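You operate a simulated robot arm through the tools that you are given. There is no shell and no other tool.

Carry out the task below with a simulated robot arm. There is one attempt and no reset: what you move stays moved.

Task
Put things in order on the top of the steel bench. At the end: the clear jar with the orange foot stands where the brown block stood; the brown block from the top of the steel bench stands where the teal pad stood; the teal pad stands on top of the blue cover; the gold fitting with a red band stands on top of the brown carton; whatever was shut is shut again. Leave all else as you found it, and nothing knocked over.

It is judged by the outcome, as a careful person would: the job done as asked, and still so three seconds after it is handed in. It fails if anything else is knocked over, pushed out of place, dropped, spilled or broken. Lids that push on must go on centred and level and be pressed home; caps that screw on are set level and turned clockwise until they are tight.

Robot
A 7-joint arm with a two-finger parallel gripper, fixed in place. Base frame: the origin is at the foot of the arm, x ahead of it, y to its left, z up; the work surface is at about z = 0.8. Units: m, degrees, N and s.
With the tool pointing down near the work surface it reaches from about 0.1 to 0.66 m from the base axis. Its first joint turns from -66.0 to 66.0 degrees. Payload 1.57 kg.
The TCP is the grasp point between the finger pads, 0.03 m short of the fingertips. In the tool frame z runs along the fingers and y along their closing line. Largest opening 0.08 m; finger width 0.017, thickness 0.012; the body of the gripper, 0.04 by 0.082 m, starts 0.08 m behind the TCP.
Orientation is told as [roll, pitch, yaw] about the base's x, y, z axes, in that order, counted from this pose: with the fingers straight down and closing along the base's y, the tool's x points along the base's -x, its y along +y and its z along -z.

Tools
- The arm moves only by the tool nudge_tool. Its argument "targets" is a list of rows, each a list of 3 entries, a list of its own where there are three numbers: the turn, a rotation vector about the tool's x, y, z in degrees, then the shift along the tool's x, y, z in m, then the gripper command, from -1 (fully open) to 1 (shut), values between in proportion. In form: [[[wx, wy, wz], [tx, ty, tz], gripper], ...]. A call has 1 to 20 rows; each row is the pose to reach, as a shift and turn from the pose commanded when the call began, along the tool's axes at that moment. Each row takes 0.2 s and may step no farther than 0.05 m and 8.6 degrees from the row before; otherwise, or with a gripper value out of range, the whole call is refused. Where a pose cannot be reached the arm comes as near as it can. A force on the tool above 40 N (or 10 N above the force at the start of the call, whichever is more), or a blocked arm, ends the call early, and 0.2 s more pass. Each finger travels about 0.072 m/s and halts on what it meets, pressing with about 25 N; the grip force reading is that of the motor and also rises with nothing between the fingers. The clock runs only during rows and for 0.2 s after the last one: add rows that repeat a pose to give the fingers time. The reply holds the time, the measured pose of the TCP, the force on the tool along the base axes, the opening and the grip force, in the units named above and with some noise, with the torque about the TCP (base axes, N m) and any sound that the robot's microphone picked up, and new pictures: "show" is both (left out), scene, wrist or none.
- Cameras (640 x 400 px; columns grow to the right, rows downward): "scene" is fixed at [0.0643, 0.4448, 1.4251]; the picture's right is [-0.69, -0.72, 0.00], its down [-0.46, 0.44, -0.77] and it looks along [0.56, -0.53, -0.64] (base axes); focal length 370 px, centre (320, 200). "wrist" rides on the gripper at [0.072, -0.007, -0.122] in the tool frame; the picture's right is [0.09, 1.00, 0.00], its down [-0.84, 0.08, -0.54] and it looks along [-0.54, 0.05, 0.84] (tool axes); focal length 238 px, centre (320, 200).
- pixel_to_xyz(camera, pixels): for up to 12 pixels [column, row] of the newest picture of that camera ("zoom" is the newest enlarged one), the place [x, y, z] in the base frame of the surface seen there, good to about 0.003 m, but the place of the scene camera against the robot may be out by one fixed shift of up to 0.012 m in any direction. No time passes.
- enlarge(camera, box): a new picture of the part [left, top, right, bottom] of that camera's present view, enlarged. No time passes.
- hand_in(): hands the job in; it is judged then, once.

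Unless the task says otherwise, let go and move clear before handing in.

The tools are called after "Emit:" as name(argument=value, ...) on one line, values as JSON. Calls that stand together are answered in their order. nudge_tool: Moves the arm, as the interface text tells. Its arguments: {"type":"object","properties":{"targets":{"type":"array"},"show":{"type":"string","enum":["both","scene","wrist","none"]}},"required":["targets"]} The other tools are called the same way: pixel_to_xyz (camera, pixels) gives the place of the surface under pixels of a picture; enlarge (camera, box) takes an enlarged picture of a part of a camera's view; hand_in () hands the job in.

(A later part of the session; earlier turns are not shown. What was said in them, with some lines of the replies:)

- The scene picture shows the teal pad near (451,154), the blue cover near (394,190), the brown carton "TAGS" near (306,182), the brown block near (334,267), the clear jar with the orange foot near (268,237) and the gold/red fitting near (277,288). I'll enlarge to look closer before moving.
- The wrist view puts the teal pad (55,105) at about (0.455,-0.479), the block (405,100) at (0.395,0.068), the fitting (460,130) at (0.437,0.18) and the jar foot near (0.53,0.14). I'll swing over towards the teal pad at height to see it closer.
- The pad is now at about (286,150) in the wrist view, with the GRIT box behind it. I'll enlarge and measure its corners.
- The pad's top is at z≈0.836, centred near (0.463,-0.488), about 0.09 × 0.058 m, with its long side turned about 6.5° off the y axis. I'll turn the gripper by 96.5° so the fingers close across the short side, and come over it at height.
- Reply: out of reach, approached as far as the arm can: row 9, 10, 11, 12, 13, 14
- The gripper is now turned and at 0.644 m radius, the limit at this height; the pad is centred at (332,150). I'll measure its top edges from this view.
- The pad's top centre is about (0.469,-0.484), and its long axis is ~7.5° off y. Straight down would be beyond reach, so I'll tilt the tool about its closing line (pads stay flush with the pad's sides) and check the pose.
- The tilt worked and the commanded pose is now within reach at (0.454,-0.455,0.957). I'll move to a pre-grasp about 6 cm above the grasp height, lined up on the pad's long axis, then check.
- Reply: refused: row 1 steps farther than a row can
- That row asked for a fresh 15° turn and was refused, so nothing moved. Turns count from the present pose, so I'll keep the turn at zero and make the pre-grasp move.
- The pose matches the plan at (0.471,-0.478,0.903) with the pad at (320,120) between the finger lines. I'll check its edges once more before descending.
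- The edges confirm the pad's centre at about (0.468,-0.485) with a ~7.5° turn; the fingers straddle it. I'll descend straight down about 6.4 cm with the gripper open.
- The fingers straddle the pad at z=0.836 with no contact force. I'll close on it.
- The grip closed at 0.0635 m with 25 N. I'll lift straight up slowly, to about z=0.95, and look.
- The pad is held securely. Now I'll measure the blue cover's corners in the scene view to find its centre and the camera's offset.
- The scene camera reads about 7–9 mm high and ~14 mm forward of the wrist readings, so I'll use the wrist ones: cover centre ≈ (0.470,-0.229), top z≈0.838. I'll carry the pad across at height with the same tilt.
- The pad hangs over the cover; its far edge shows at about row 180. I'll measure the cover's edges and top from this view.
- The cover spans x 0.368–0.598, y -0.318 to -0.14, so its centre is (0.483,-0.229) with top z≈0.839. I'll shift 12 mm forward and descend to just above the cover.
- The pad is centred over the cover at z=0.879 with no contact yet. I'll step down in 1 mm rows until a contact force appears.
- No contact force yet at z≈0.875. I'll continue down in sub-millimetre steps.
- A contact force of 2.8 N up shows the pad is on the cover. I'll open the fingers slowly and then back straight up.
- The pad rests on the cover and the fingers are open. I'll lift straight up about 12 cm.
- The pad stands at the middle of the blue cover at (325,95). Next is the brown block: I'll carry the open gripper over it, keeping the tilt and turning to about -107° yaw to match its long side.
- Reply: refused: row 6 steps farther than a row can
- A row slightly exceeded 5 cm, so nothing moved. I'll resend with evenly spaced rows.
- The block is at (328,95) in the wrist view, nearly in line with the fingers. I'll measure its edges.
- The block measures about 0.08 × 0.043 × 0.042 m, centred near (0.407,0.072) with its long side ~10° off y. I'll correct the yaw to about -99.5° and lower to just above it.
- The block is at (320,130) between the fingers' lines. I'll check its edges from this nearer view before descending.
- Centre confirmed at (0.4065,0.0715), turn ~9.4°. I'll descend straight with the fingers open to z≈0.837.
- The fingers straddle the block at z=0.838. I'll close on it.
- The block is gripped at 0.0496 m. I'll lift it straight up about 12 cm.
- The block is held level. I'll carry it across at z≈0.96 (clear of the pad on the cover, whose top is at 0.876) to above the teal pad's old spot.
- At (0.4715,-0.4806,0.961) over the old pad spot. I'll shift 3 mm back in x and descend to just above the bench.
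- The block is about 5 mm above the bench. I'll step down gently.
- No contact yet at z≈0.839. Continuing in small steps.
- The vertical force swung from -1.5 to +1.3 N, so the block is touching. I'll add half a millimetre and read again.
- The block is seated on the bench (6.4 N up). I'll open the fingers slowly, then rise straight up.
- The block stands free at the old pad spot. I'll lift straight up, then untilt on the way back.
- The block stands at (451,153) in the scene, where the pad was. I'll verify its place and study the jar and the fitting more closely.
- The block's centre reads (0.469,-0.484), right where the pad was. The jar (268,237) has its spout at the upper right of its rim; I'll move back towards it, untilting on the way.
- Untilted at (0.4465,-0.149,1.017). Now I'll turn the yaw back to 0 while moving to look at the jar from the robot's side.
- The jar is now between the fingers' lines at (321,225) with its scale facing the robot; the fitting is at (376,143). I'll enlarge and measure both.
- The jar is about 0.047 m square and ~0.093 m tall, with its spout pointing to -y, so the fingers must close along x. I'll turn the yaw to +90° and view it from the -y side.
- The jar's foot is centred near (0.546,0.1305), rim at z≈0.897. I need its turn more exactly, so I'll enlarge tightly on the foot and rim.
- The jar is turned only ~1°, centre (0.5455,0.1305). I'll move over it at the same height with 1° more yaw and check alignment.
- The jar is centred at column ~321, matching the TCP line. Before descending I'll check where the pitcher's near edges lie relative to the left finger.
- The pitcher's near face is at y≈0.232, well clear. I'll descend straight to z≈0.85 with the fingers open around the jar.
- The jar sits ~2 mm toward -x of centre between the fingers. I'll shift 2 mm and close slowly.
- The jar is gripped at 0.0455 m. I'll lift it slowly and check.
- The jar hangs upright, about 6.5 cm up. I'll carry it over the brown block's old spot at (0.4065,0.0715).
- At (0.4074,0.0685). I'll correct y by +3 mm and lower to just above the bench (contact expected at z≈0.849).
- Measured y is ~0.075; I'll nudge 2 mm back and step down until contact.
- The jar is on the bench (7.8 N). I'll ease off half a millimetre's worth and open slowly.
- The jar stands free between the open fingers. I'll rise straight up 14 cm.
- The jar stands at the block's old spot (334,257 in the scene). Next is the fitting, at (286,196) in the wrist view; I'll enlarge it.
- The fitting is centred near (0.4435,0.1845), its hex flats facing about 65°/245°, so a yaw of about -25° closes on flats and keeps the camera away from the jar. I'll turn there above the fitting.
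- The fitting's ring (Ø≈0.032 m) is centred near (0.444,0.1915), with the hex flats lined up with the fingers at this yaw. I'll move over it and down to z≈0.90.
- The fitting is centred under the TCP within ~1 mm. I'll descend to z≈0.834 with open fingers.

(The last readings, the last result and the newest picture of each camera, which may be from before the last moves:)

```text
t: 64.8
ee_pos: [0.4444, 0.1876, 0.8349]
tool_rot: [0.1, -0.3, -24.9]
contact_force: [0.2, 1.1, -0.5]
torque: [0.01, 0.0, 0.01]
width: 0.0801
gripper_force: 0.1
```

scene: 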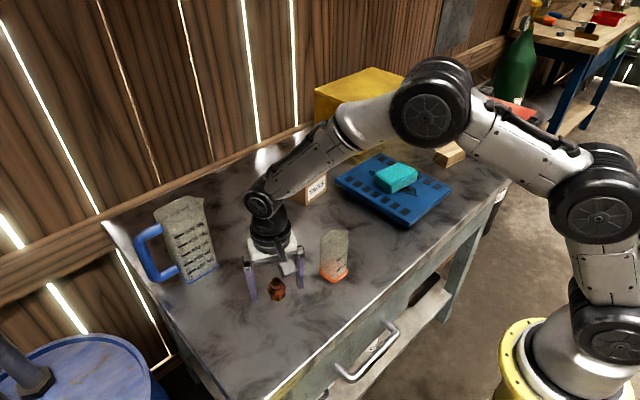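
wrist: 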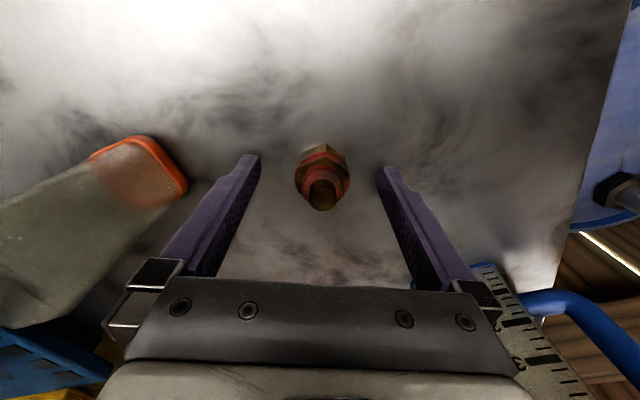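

Emit:
enlarge(camera="wrist", box=[270, 130, 370, 230])

Emit:
pixel_to_xyz(camera="wrist", pixels=[[323, 200], [323, 204], [323, 195], [296, 175], [348, 178], [322, 150]])

```text
4.00 times, centred on (320, 180) of wrist
```

zoom: 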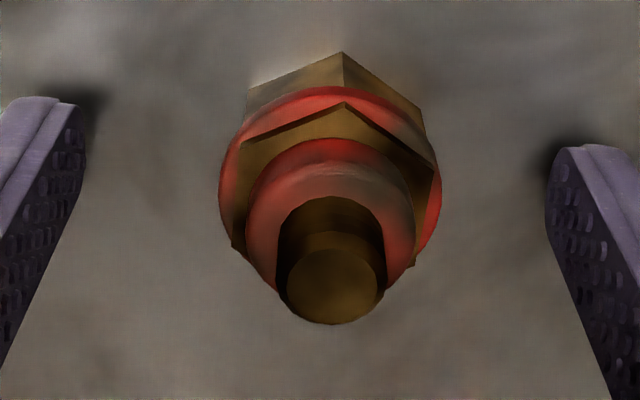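

```text
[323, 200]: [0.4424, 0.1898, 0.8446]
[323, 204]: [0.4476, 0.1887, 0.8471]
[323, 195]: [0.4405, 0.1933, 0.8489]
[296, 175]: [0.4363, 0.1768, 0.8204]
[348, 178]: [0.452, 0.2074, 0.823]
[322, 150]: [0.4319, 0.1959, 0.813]
```

Well centred with flats aligned. I'll close slowly.

Emit:
nudge_tool(targets=[[[0, 0, 0], [0, 0.001, 0], -0.6], [[0, 0, 0], [0, 0.001, 0], -0.2], [[0, 0, 0], [0, 0.001, 0], 0.05], [[0, 0, 0], [0, 0.001, 0], 0.18], [[0, 0, 0], [0, 0.001, 0], 0.26], [[0, 0, 0], [0, 0.001, 0], 0.5], [[0, 0, 0], [0, 0.001, 0], 1], [[0, 0, 0], [0, 0.001, 0], 1]])

```text
t: 66.6
ee_pos: [0.4452, 0.1901, 0.8338]
tool_rot: [0.1, -0.4, -25.0]
contact_force: [-1.3, 0.0, 2.0]
torque: [-0.01, 0.01, -0.01]
width: 0.0294
gripper_force: 25.1
```

scene: 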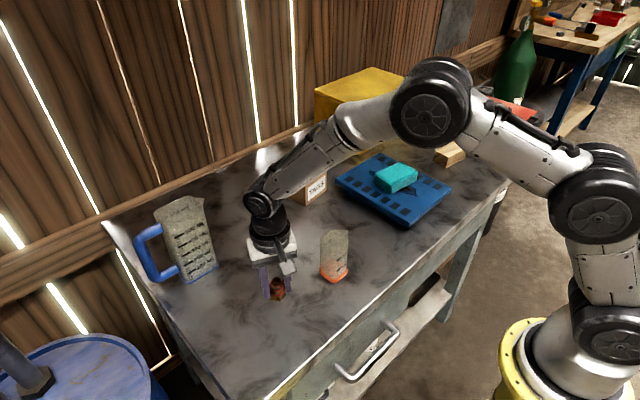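
wrist: 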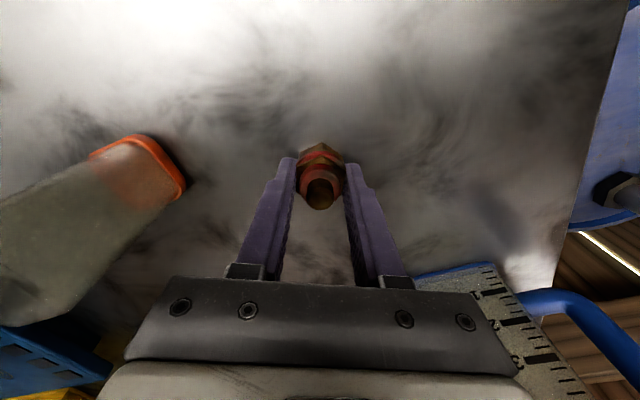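

Gripped at 0.0294 m. I'll lift it slowly about 10 cm and check how it hangs.

Emit:
nudge_tool(targets=[[[0, 0, 0], [0, 0, -0.004], 1], [[0, 0, 0], [0, 0, -0.012], 1], [[0, 0, 0], [0, 0, -0.035], 1], [[0, 0, 0], [0, 0, -0.065], 1], [[0, 0, 0], [0, 0, -0.1], 1], [[0, 0, 0], [0, 0, -0.115], 1], [[0, 0, 0], [0, 0, -0.115], 1]])

Emit:
enlarge(camera="wrist", box=[270, 130, 370, 230])

Emit:
enlarge(camera="scene", box=[230, 170, 330, 290])

```text
t: 68.2
ee_pos: [0.4451, 0.1906, 0.9506]
tool_rot: [0.1, -0.4, -25.0]
contact_force: [0.2, -0.4, -2.0]
torque: [0.03, 0.01, -0.01]
width: 0.0296
gripper_force: 25.2
```

scene: 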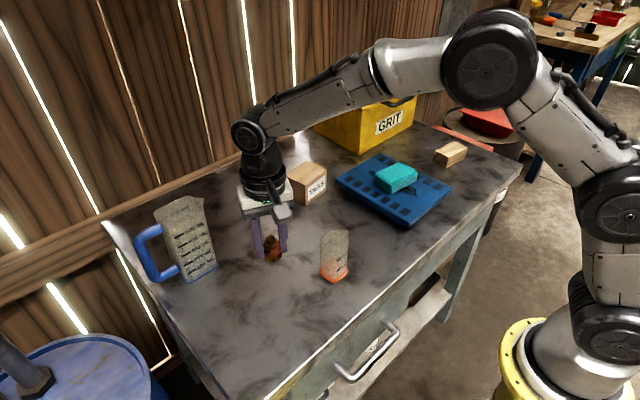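
wrist: 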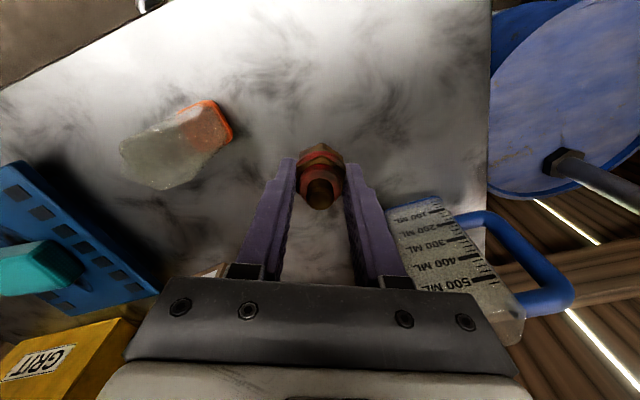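

```text
4.00 times, centred on (320, 180) of wrist
```

zoom: 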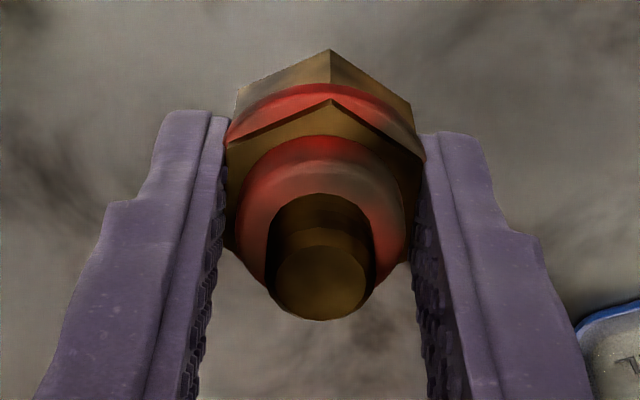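

```text
3.33 times, centred on (280, 230) of scene
```

zoom: 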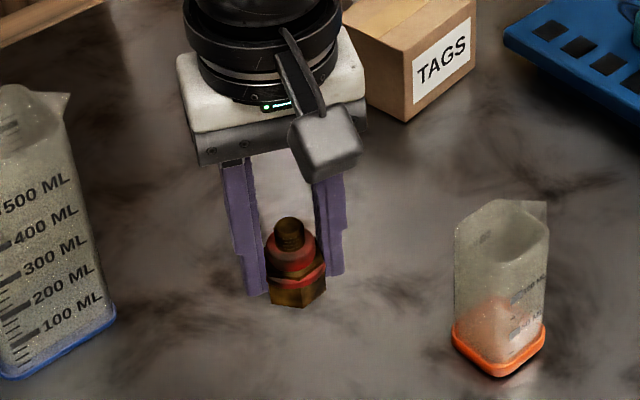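

The fitting hangs upright in the fingers. Now I'll measure the carton's top from the scene view (fitting/cover comparisons put the scene offset at roughly (0,+0.005,+0.007)).

Emit:
enlarge(camera="scene", box=[275, 150, 335, 215])

Emit:
pixel_to_xyz(camera="scene", pixels=[[306, 172], [305, 165], [324, 172], [309, 183], [295, 175], [306, 176], [315, 172], [318, 190], [300, 192]])

```text
6.15 times, centred on (305, 182) of scene
```

zoom: 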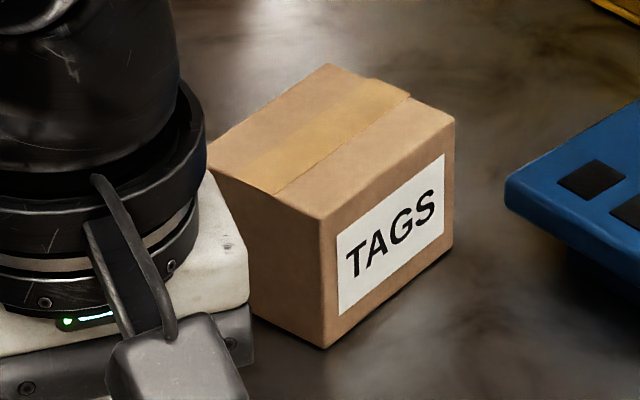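

```text
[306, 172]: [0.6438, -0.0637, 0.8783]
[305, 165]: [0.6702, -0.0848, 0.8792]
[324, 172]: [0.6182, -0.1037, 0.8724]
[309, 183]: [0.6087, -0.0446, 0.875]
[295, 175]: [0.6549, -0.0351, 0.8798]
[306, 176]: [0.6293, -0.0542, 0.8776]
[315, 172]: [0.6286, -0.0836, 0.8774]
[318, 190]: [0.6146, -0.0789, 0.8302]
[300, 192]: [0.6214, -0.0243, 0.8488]
```

The carton's top centre is about (0.643,-0.068), z≈0.871, spanning x≈0.608–0.678. I'll carry the fitting towards it at z≈0.955 and look.

Emit:
nudge_tool(targets=[[[0, 0, 0], [-0.0355, -0.0238, -0.005], 1], [[0, 0, 0], [-0.071, -0.0475, -0.005], 1], [[0, 0, 0], [-0.1065, -0.0713, -0.005], 1], [[0, 0, 0], [-0.142, -0.0951, -0.005], 1], [[0, 0, 0], [-0.1776, -0.1189, -0.005], 1], [[0, 0, 0], [-0.2131, -0.1426, -0.005], 1], [[0, 0, 0], [-0.2486, -0.1664, -0.005], 1], [[0, 0, 0], [-0.2486, -0.1664, -0.005], 1], [[0, 0, 0], [-0.2486, -0.1664, -0.005], 1]])

```text
t: 70.2
ee_pos: [0.6005, -0.0661, 0.9559]
tool_rot: [0.1, -0.3, -24.9]
contact_force: [0.4, 0.3, -1.6]
torque: [0.01, 0.04, -0.02]
width: 0.0295
gripper_force: 25.0
```

scene: 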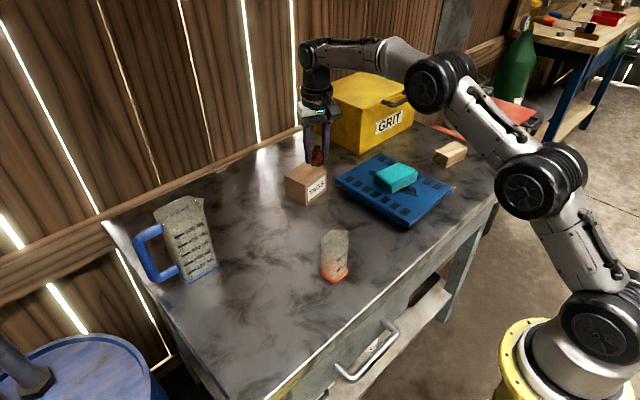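
wrist: 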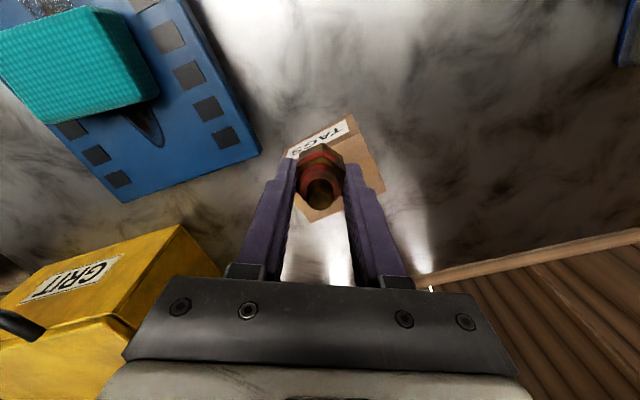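

Emit:
enlarge(camera="wrist", box=[260, 100, 400, 240])

Emit:
pixel_to_xyz(camera="wrist", pixels=[[365, 140], [384, 183], [360, 125], [372, 180], [312, 219], [318, 215], [360, 155], [310, 213], [340, 205], [352, 140]])

```text
2.86 times, centred on (330, 170) of wrist
```

zoom: 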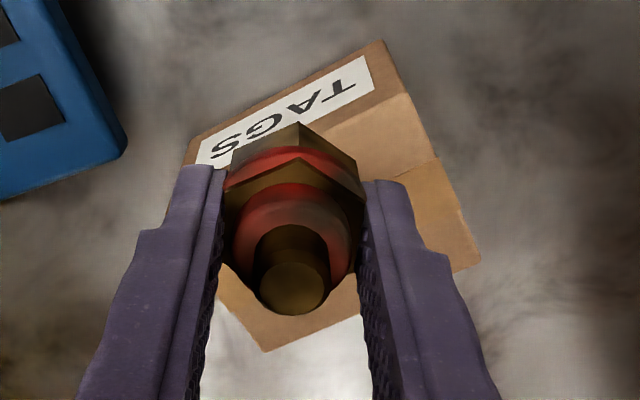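

```text
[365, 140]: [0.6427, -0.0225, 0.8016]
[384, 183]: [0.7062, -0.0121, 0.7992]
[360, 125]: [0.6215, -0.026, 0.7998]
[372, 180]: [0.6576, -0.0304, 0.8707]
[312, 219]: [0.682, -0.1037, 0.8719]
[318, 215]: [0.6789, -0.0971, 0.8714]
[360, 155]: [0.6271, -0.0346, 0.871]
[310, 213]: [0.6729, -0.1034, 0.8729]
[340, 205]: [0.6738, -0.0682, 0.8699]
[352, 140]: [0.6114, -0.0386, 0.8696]
```

Emit:
pixel_to_xyz(camera="wrist", pixels=[[359, 135], [382, 188], [384, 191], [311, 220], [313, 219], [345, 138], [370, 160], [365, 195], [345, 207], [330, 212]])

```text
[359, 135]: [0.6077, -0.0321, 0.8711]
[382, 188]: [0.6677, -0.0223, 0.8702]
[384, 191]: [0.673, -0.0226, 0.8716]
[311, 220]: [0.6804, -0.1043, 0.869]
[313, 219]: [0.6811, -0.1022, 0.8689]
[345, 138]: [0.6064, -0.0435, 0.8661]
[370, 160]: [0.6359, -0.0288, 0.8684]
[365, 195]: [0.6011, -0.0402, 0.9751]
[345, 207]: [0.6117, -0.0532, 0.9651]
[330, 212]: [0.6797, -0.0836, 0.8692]
```

The carton's top is centred at (0.6445,-0.068), z≈0.870, about 0.067 × 0.083 m. I'll lower to z≈0.927 and move forward to x≈0.637, still 2 cm clear above it.

Emit:
nudge_tool(targets=[[[0, 0, 0], [-0.005, 0.002, 0.014], 1], [[0, 0, 0], [-0.012, 0.005, 0.028], 1], [[0, 0, 0], [-0.022, 0.009, 0.028], 1], [[0, 0, 0], [-0.0335, 0.0134, 0.028], 1], [[0, 0, 0], [-0.0335, 0.0134, 0.028], 1], [[0, 0, 0], [-0.0335, 0.0134, 0.028], 1]])

```text
t: 71.6
ee_pos: [0.6368, -0.0665, 0.9266]
tool_rot: [0.1, -0.4, -25.0]
contact_force: [0.2, 0.3, -1.6]
torque: [-0.01, 0.03, 0.03]
width: 0.0295
gripper_force: 24.8
```

scene: 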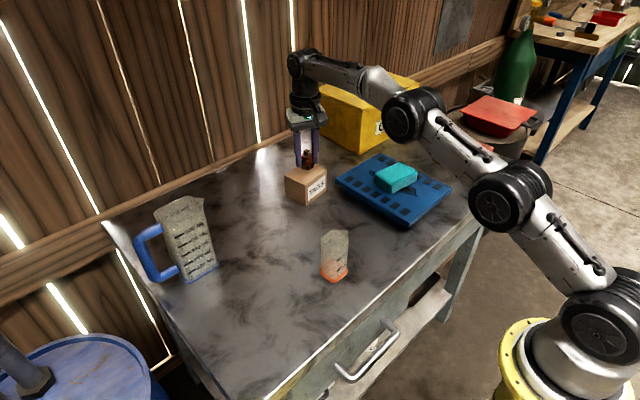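
wrist: 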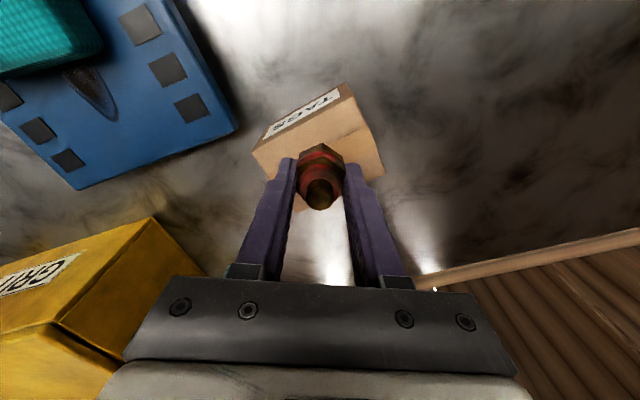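

Reached (0.637,-0.0665). I'll add ~4 mm forward and lower to about 6 mm above the carton's top.

Emit:
nudge_tool(targets=[[[0, 0, 0], [-0.0047, 0.0005, 0.006], 1], [[0, 0, 0], [-0.0047, 0.0005, 0.012], 1], [[0, 0, 0], [-0.0047, 0.0005, 0.0155], 1], [[0, 0, 0], [-0.0047, 0.0005, 0.0155], 1]])

```text
t: 72.6
ee_pos: [0.6413, -0.0697, 0.9113]
tool_rot: [0.1, -0.3, -25.0]
contact_force: [-0.2, 0.2, -1.7]
torque: [0.04, 0.0, -0.01]
width: 0.0297
gripper_force: 25.2
```

scene: 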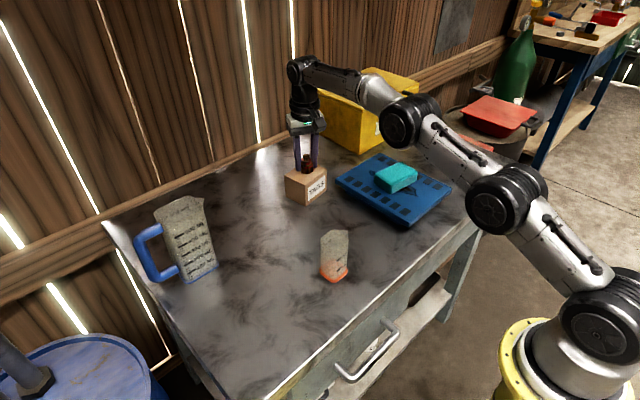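
wrist: 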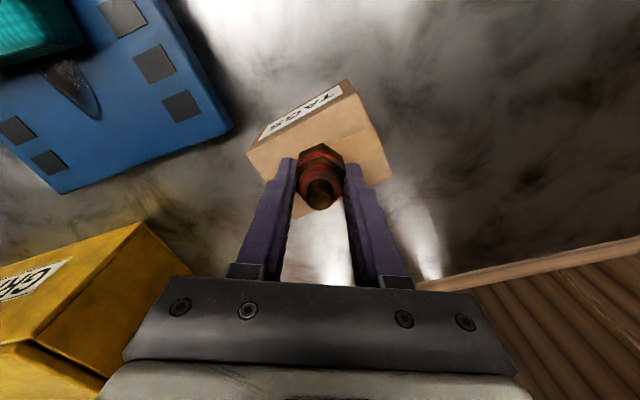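

The fitting is over the middle of the carton at z=0.911. I'll check it up close, then step down.

Emit:
enlarge(camera="scene", box=[275, 130, 345, 210])

Emit:
nudge_tool(targets=[[[0, 0, 0], [0, 0, 0.0015], 1], [[0, 0, 0], [0, 0, 0.003], 1], [[0, 0, 0], [0, 0, 0.0042], 1], [[0, 0, 0], [0, 0, 0.0042], 1]], show="none")

```text
5.00 times, centred on (310, 170) of scene
```

zoom: 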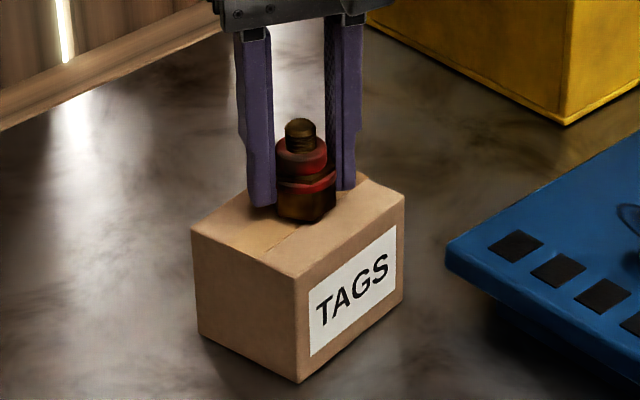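

```text
t: 73.6
ee_pos: [0.6402, -0.069, 0.908]
tool_rot: [0.1, -0.5, -25.1]
contact_force: [-1.3, -0.1, -0.3]
torque: [-0.01, -0.01, -0.03]
width: 0.0293
gripper_force: 24.5
```

No clear contact yet at z=0.908. Another millimetre.

Emit:
nudge_tool(targets=[[[0, 0, 0], [0, 0, 0.0006], 1], [[0, 0, 0], [0, 0, 0.001], 1], [[0, 0, 0], [0, 0, 0.001], 1]], show="none")

```text
t: 74.4
ee_pos: [0.6404, -0.0693, 0.9067]
tool_rot: [0.1, -0.2, -25.0]
contact_force: [0.7, -0.2, -1.6]
torque: [0.02, 0.01, -0.03]
width: 0.0293
gripper_force: 24.5
```

Emit:
nudge_tool(targets=[[[0, 0, 0], [0, 0, 0.0006], 1], [[0, 0, 0], [0, 0, 0.0012], 1], [[0, 0, 0], [0, 0, 0.0012], 1]], show="none")

```text
t: 75.2
ee_pos: [0.6409, -0.0695, 0.9057]
tool_rot: [0.0, -0.3, -24.9]
contact_force: [-0.5, -0.7, -1.2]
torque: [0.0, 0.01, -0.03]
width: 0.0295
gripper_force: 24.8
```

Emit:
nudge_tool(targets=[[[0, 0, 0], [0, 0, 0.0006], 1], [[0, 0, 0], [0, 0, 0.001], 1], [[0, 0, 0], [0, 0, 0.001], 1]], show="none")

```text
t: 76.0
ee_pos: [0.6413, -0.0689, 0.9045]
tool_rot: [0.1, -0.3, -25.0]
contact_force: [-0.4, -0.1, -0.6]
torque: [0.01, 0.05, -0.02]
width: 0.0297
gripper_force: 24.6
```

Still near zero force at z≈0.9045; contact is expected within a millimetre or so. Continuing gently.

Emit:
nudge_tool(targets=[[[0, 0, 0], [0, 0, 0.0005], 1], [[0, 0, 0], [0, 0, 0.0008], 1], [[0, 0, 0], [0, 0, 0.0008], 1]], show="both")

Emit:
enlarge(camera="scene", box=[285, 140, 335, 190])

```text
t: 76.8
ee_pos: [0.6404, -0.07, 0.9038]
tool_rot: [0.1, -0.3, -25.1]
contact_force: [-1.4, -0.3, 1.2]
torque: [-0.04, 0.08, -0.02]
width: 0.0293
gripper_force: 25.1
```

scene: 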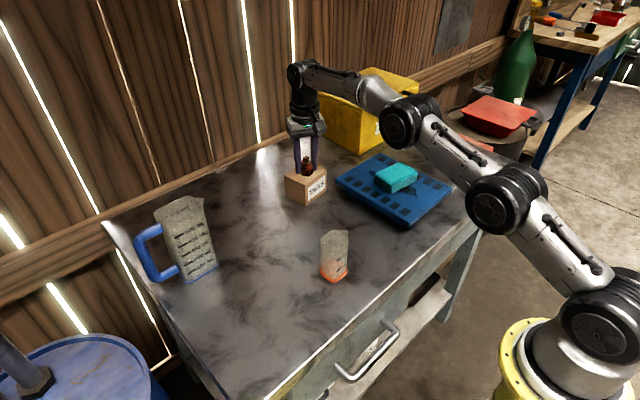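
wrist: 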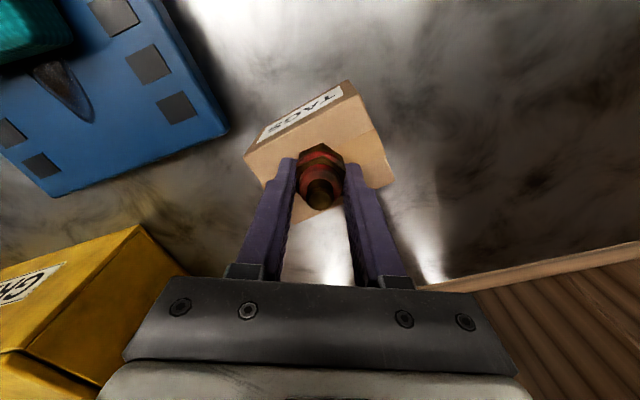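

```text
8.00 times, centred on (310, 165) of scene
```

zoom: 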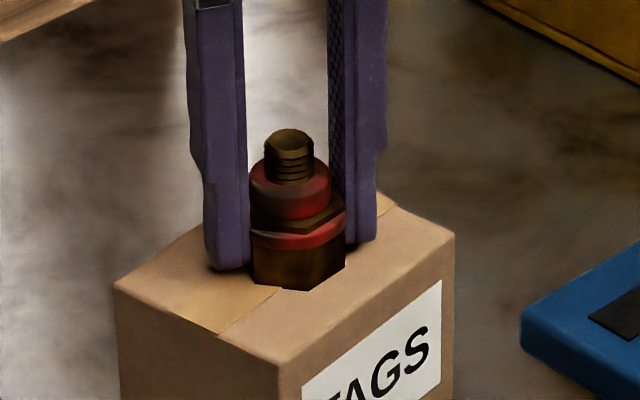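

The force has turned to +1.2 N and the fitting looks seated on the carton. I'll add 0.4 mm to confirm.

Emit:
nudge_tool(targets=[[[0, 0, 0], [0, 0, 0.0004], 1], [[0, 0, 0], [0, 0, 0.0004], 1]], show="none")

```text
t: 77.4
ee_pos: [0.6418, -0.0697, 0.9042]
tool_rot: [0.1, -0.5, -25.0]
contact_force: [-1.8, 0.5, 6.2]
torque: [0.04, 0.1, -0.02]
width: 0.0295
gripper_force: 24.9
```

Seated firmly (6.2 N). I'll open slowly.

Emit:
nudge_tool(targets=[[[0, 0, 0], [0, 0, -0.0002], 0.4], [[0, 0, 0], [0, 0, -0.0002], 0.22], [[0, 0, 0], [0, 0, -0.0002], 0.12], [[0, 0, 0], [0, 0, -0.0002], 0], [[0, 0, 0], [0, 0, -0.0002], -0.3], [[0, 0, 0], [0, 0, -0.0002], -0.6], [[0, 0, 0], [0, 0, -0.0002], -0.8], [[0, 0, 0], [0, 0, -0.0002], -0.8]])

Emit:
enlarge(camera="scene", box=[275, 130, 345, 210])

```text
t: 79.2
ee_pos: [0.6407, -0.0708, 0.9033]
tool_rot: [0.2, -0.5, -25.0]
contact_force: [0.6, 0.5, 0.1]
torque: [-0.01, 0.0, 0.0]
width: 0.0719
gripper_force: 0.0
```

scene: 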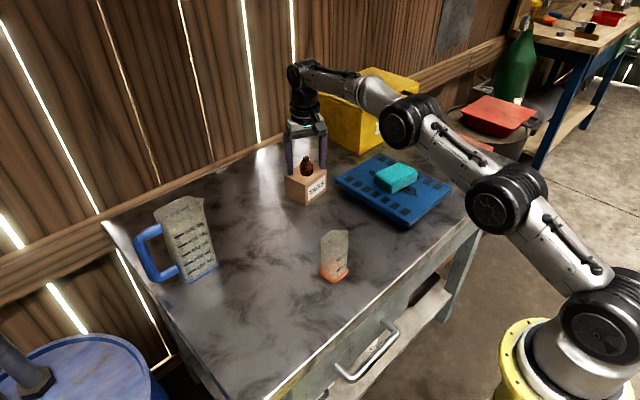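
wrist: 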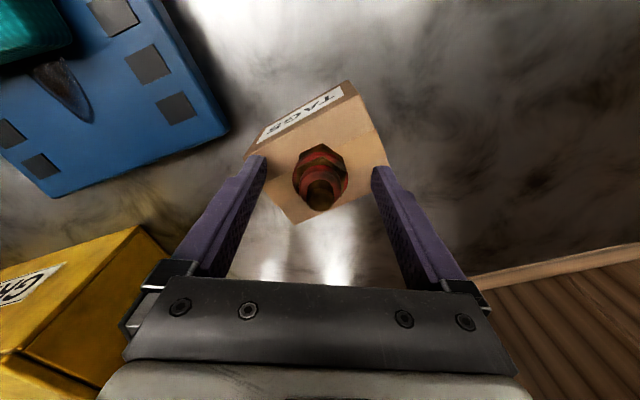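

```text
5.00 times, centred on (310, 170) of scene
```

zoom: 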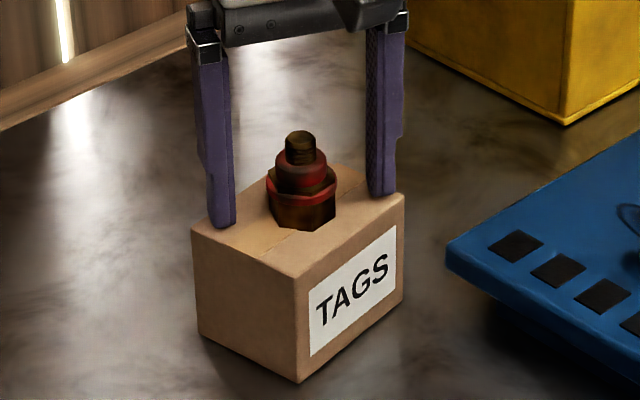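

The fitting stands upright in the middle of the carton and the fingers are clear. I'll rise straight up, drawing slightly back along the open channel, and then retreat.

Emit:
nudge_tool(targets=[[[0, 0, 0], [0, 0, -0.012], -0.8], [[0, 0, 0], [0.002, 0, -0.03], -0.8], [[0, 0, 0], [0.006, 0, -0.05], -0.8], [[0, 0, 0], [0.02, 0, -0.075], -0.8], [[0, 0, 0], [0.05, 0, -0.1], -0.8], [[0, 0, 0], [0.09, 0, -0.12], -0.8], [[0, 0, 0], [0.13, 0, -0.14], -0.8], [[0, 0, 0], [0.17, 0, -0.15], -0.8], [[0, 0, 0], [0.17, 0, -0.15], -0.8]])

```text
t: 81.2
ee_pos: [0.4877, 0.0037, 1.0523]
tool_rot: [0.0, -0.3, -25.0]
contact_force: [-0.1, 0.1, -0.8]
torque: [-0.02, -0.01, 0.02]
width: 0.072
gripper_force: 0.0
```

scene: 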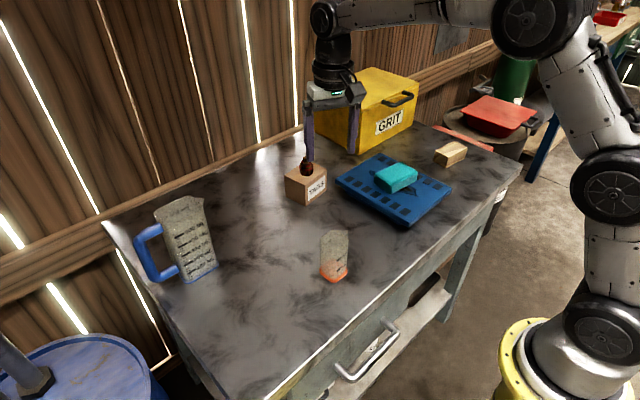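
wrist: 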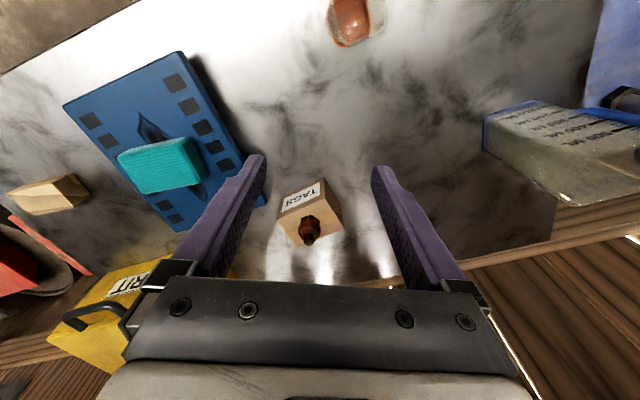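

All five pieces look right: fitting on the carton (306,170), pad on the cover, block at the pad's spot, jar at the block's spot. I'll move the arm further clear and take a final close look.

Emit:
nudge_tool(targets=[[[0, 0, -4], [0.03, -0.01, -0.02], -0.8], [[0, 0, -8], [0.06, -0.02, -0.04], -0.8], [[0, 0, -16], [0.09, -0.03, -0.05], -0.8], [[0, 0, -24], [0.1, -0.04, -0.06], -1], [[0, 0, -24], [0.1, -0.04, -0.06], -1], [[0, 0, -24], [0.1, -0.04, -0.06], -1]])

Emit:
enlarge(camera="scene", box=[260, 130, 490, 300])

Emit:
pixel_to_xyz(camera="scene", pixels=[[334, 281], [322, 270], [347, 270], [451, 150], [397, 175], [306, 162], [290, 180]])

```text
t: 82.6
ee_pos: [0.3794, 0.0095, 1.1114]
tool_rot: [-0.1, -0.3, -0.9]
contact_force: [-0.1, -0.1, -0.3]
torque: [0.0, 0.02, -0.01]
width: 0.0801
gripper_force: 0.1
```

scene: 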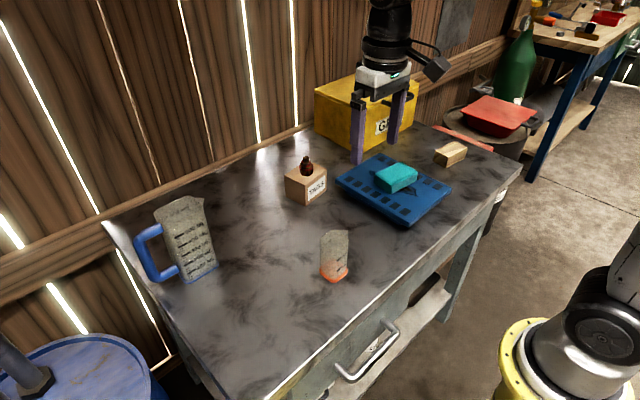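
wrist: 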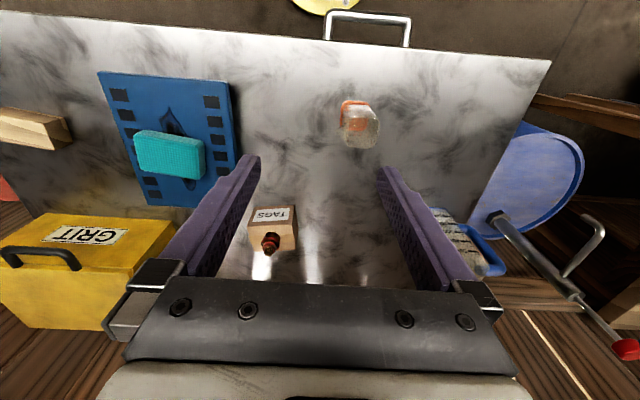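

```text
2.35 times, centred on (375, 215) of scene
```

zoom: 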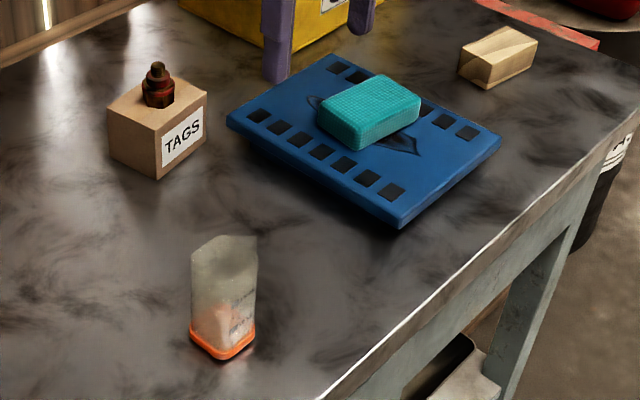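

```text
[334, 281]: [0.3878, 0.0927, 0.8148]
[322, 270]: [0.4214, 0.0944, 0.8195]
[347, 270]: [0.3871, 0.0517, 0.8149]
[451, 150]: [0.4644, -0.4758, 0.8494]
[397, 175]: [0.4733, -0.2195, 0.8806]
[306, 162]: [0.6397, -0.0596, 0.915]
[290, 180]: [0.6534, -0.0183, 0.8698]
```

The final pictures show the jar upright at the block's old spot (centre ≈ (0.404,0.073)) and the block at the pad's old spot. The pad is on the blue cover, the fitting stands on the carton, the drawer is still shut, and nothing else has moved. The gripper is empty and clear, so I'm handing in.

Emit:
hand_in()

```text
The job is handed in.
```

The job is handed in, and the last pictures show every piece standing where you asked. I don't have the judge's result.

- **Clear jar with the orange foot:** it stands upright where the brown block stood, centred at about (0.404, 0.073).
- **Brown block:** it stands where the teal pad stood, centred at about (0.469, -0.484).
- **Teal pad:** it rests near the middle of the blue cover.
- **Gold fitting with the red band:** it stands upright on the brown carton, a few millimetres nearer the robot than the middle of the top.
- **Everything else:** I opened nothing, and the drawer is still shut. The blue pitcher, the GRIT box, the cover and the carton look as they were, with nothing knocked over.

The gripper was empty and clear of the bench when I handed in.
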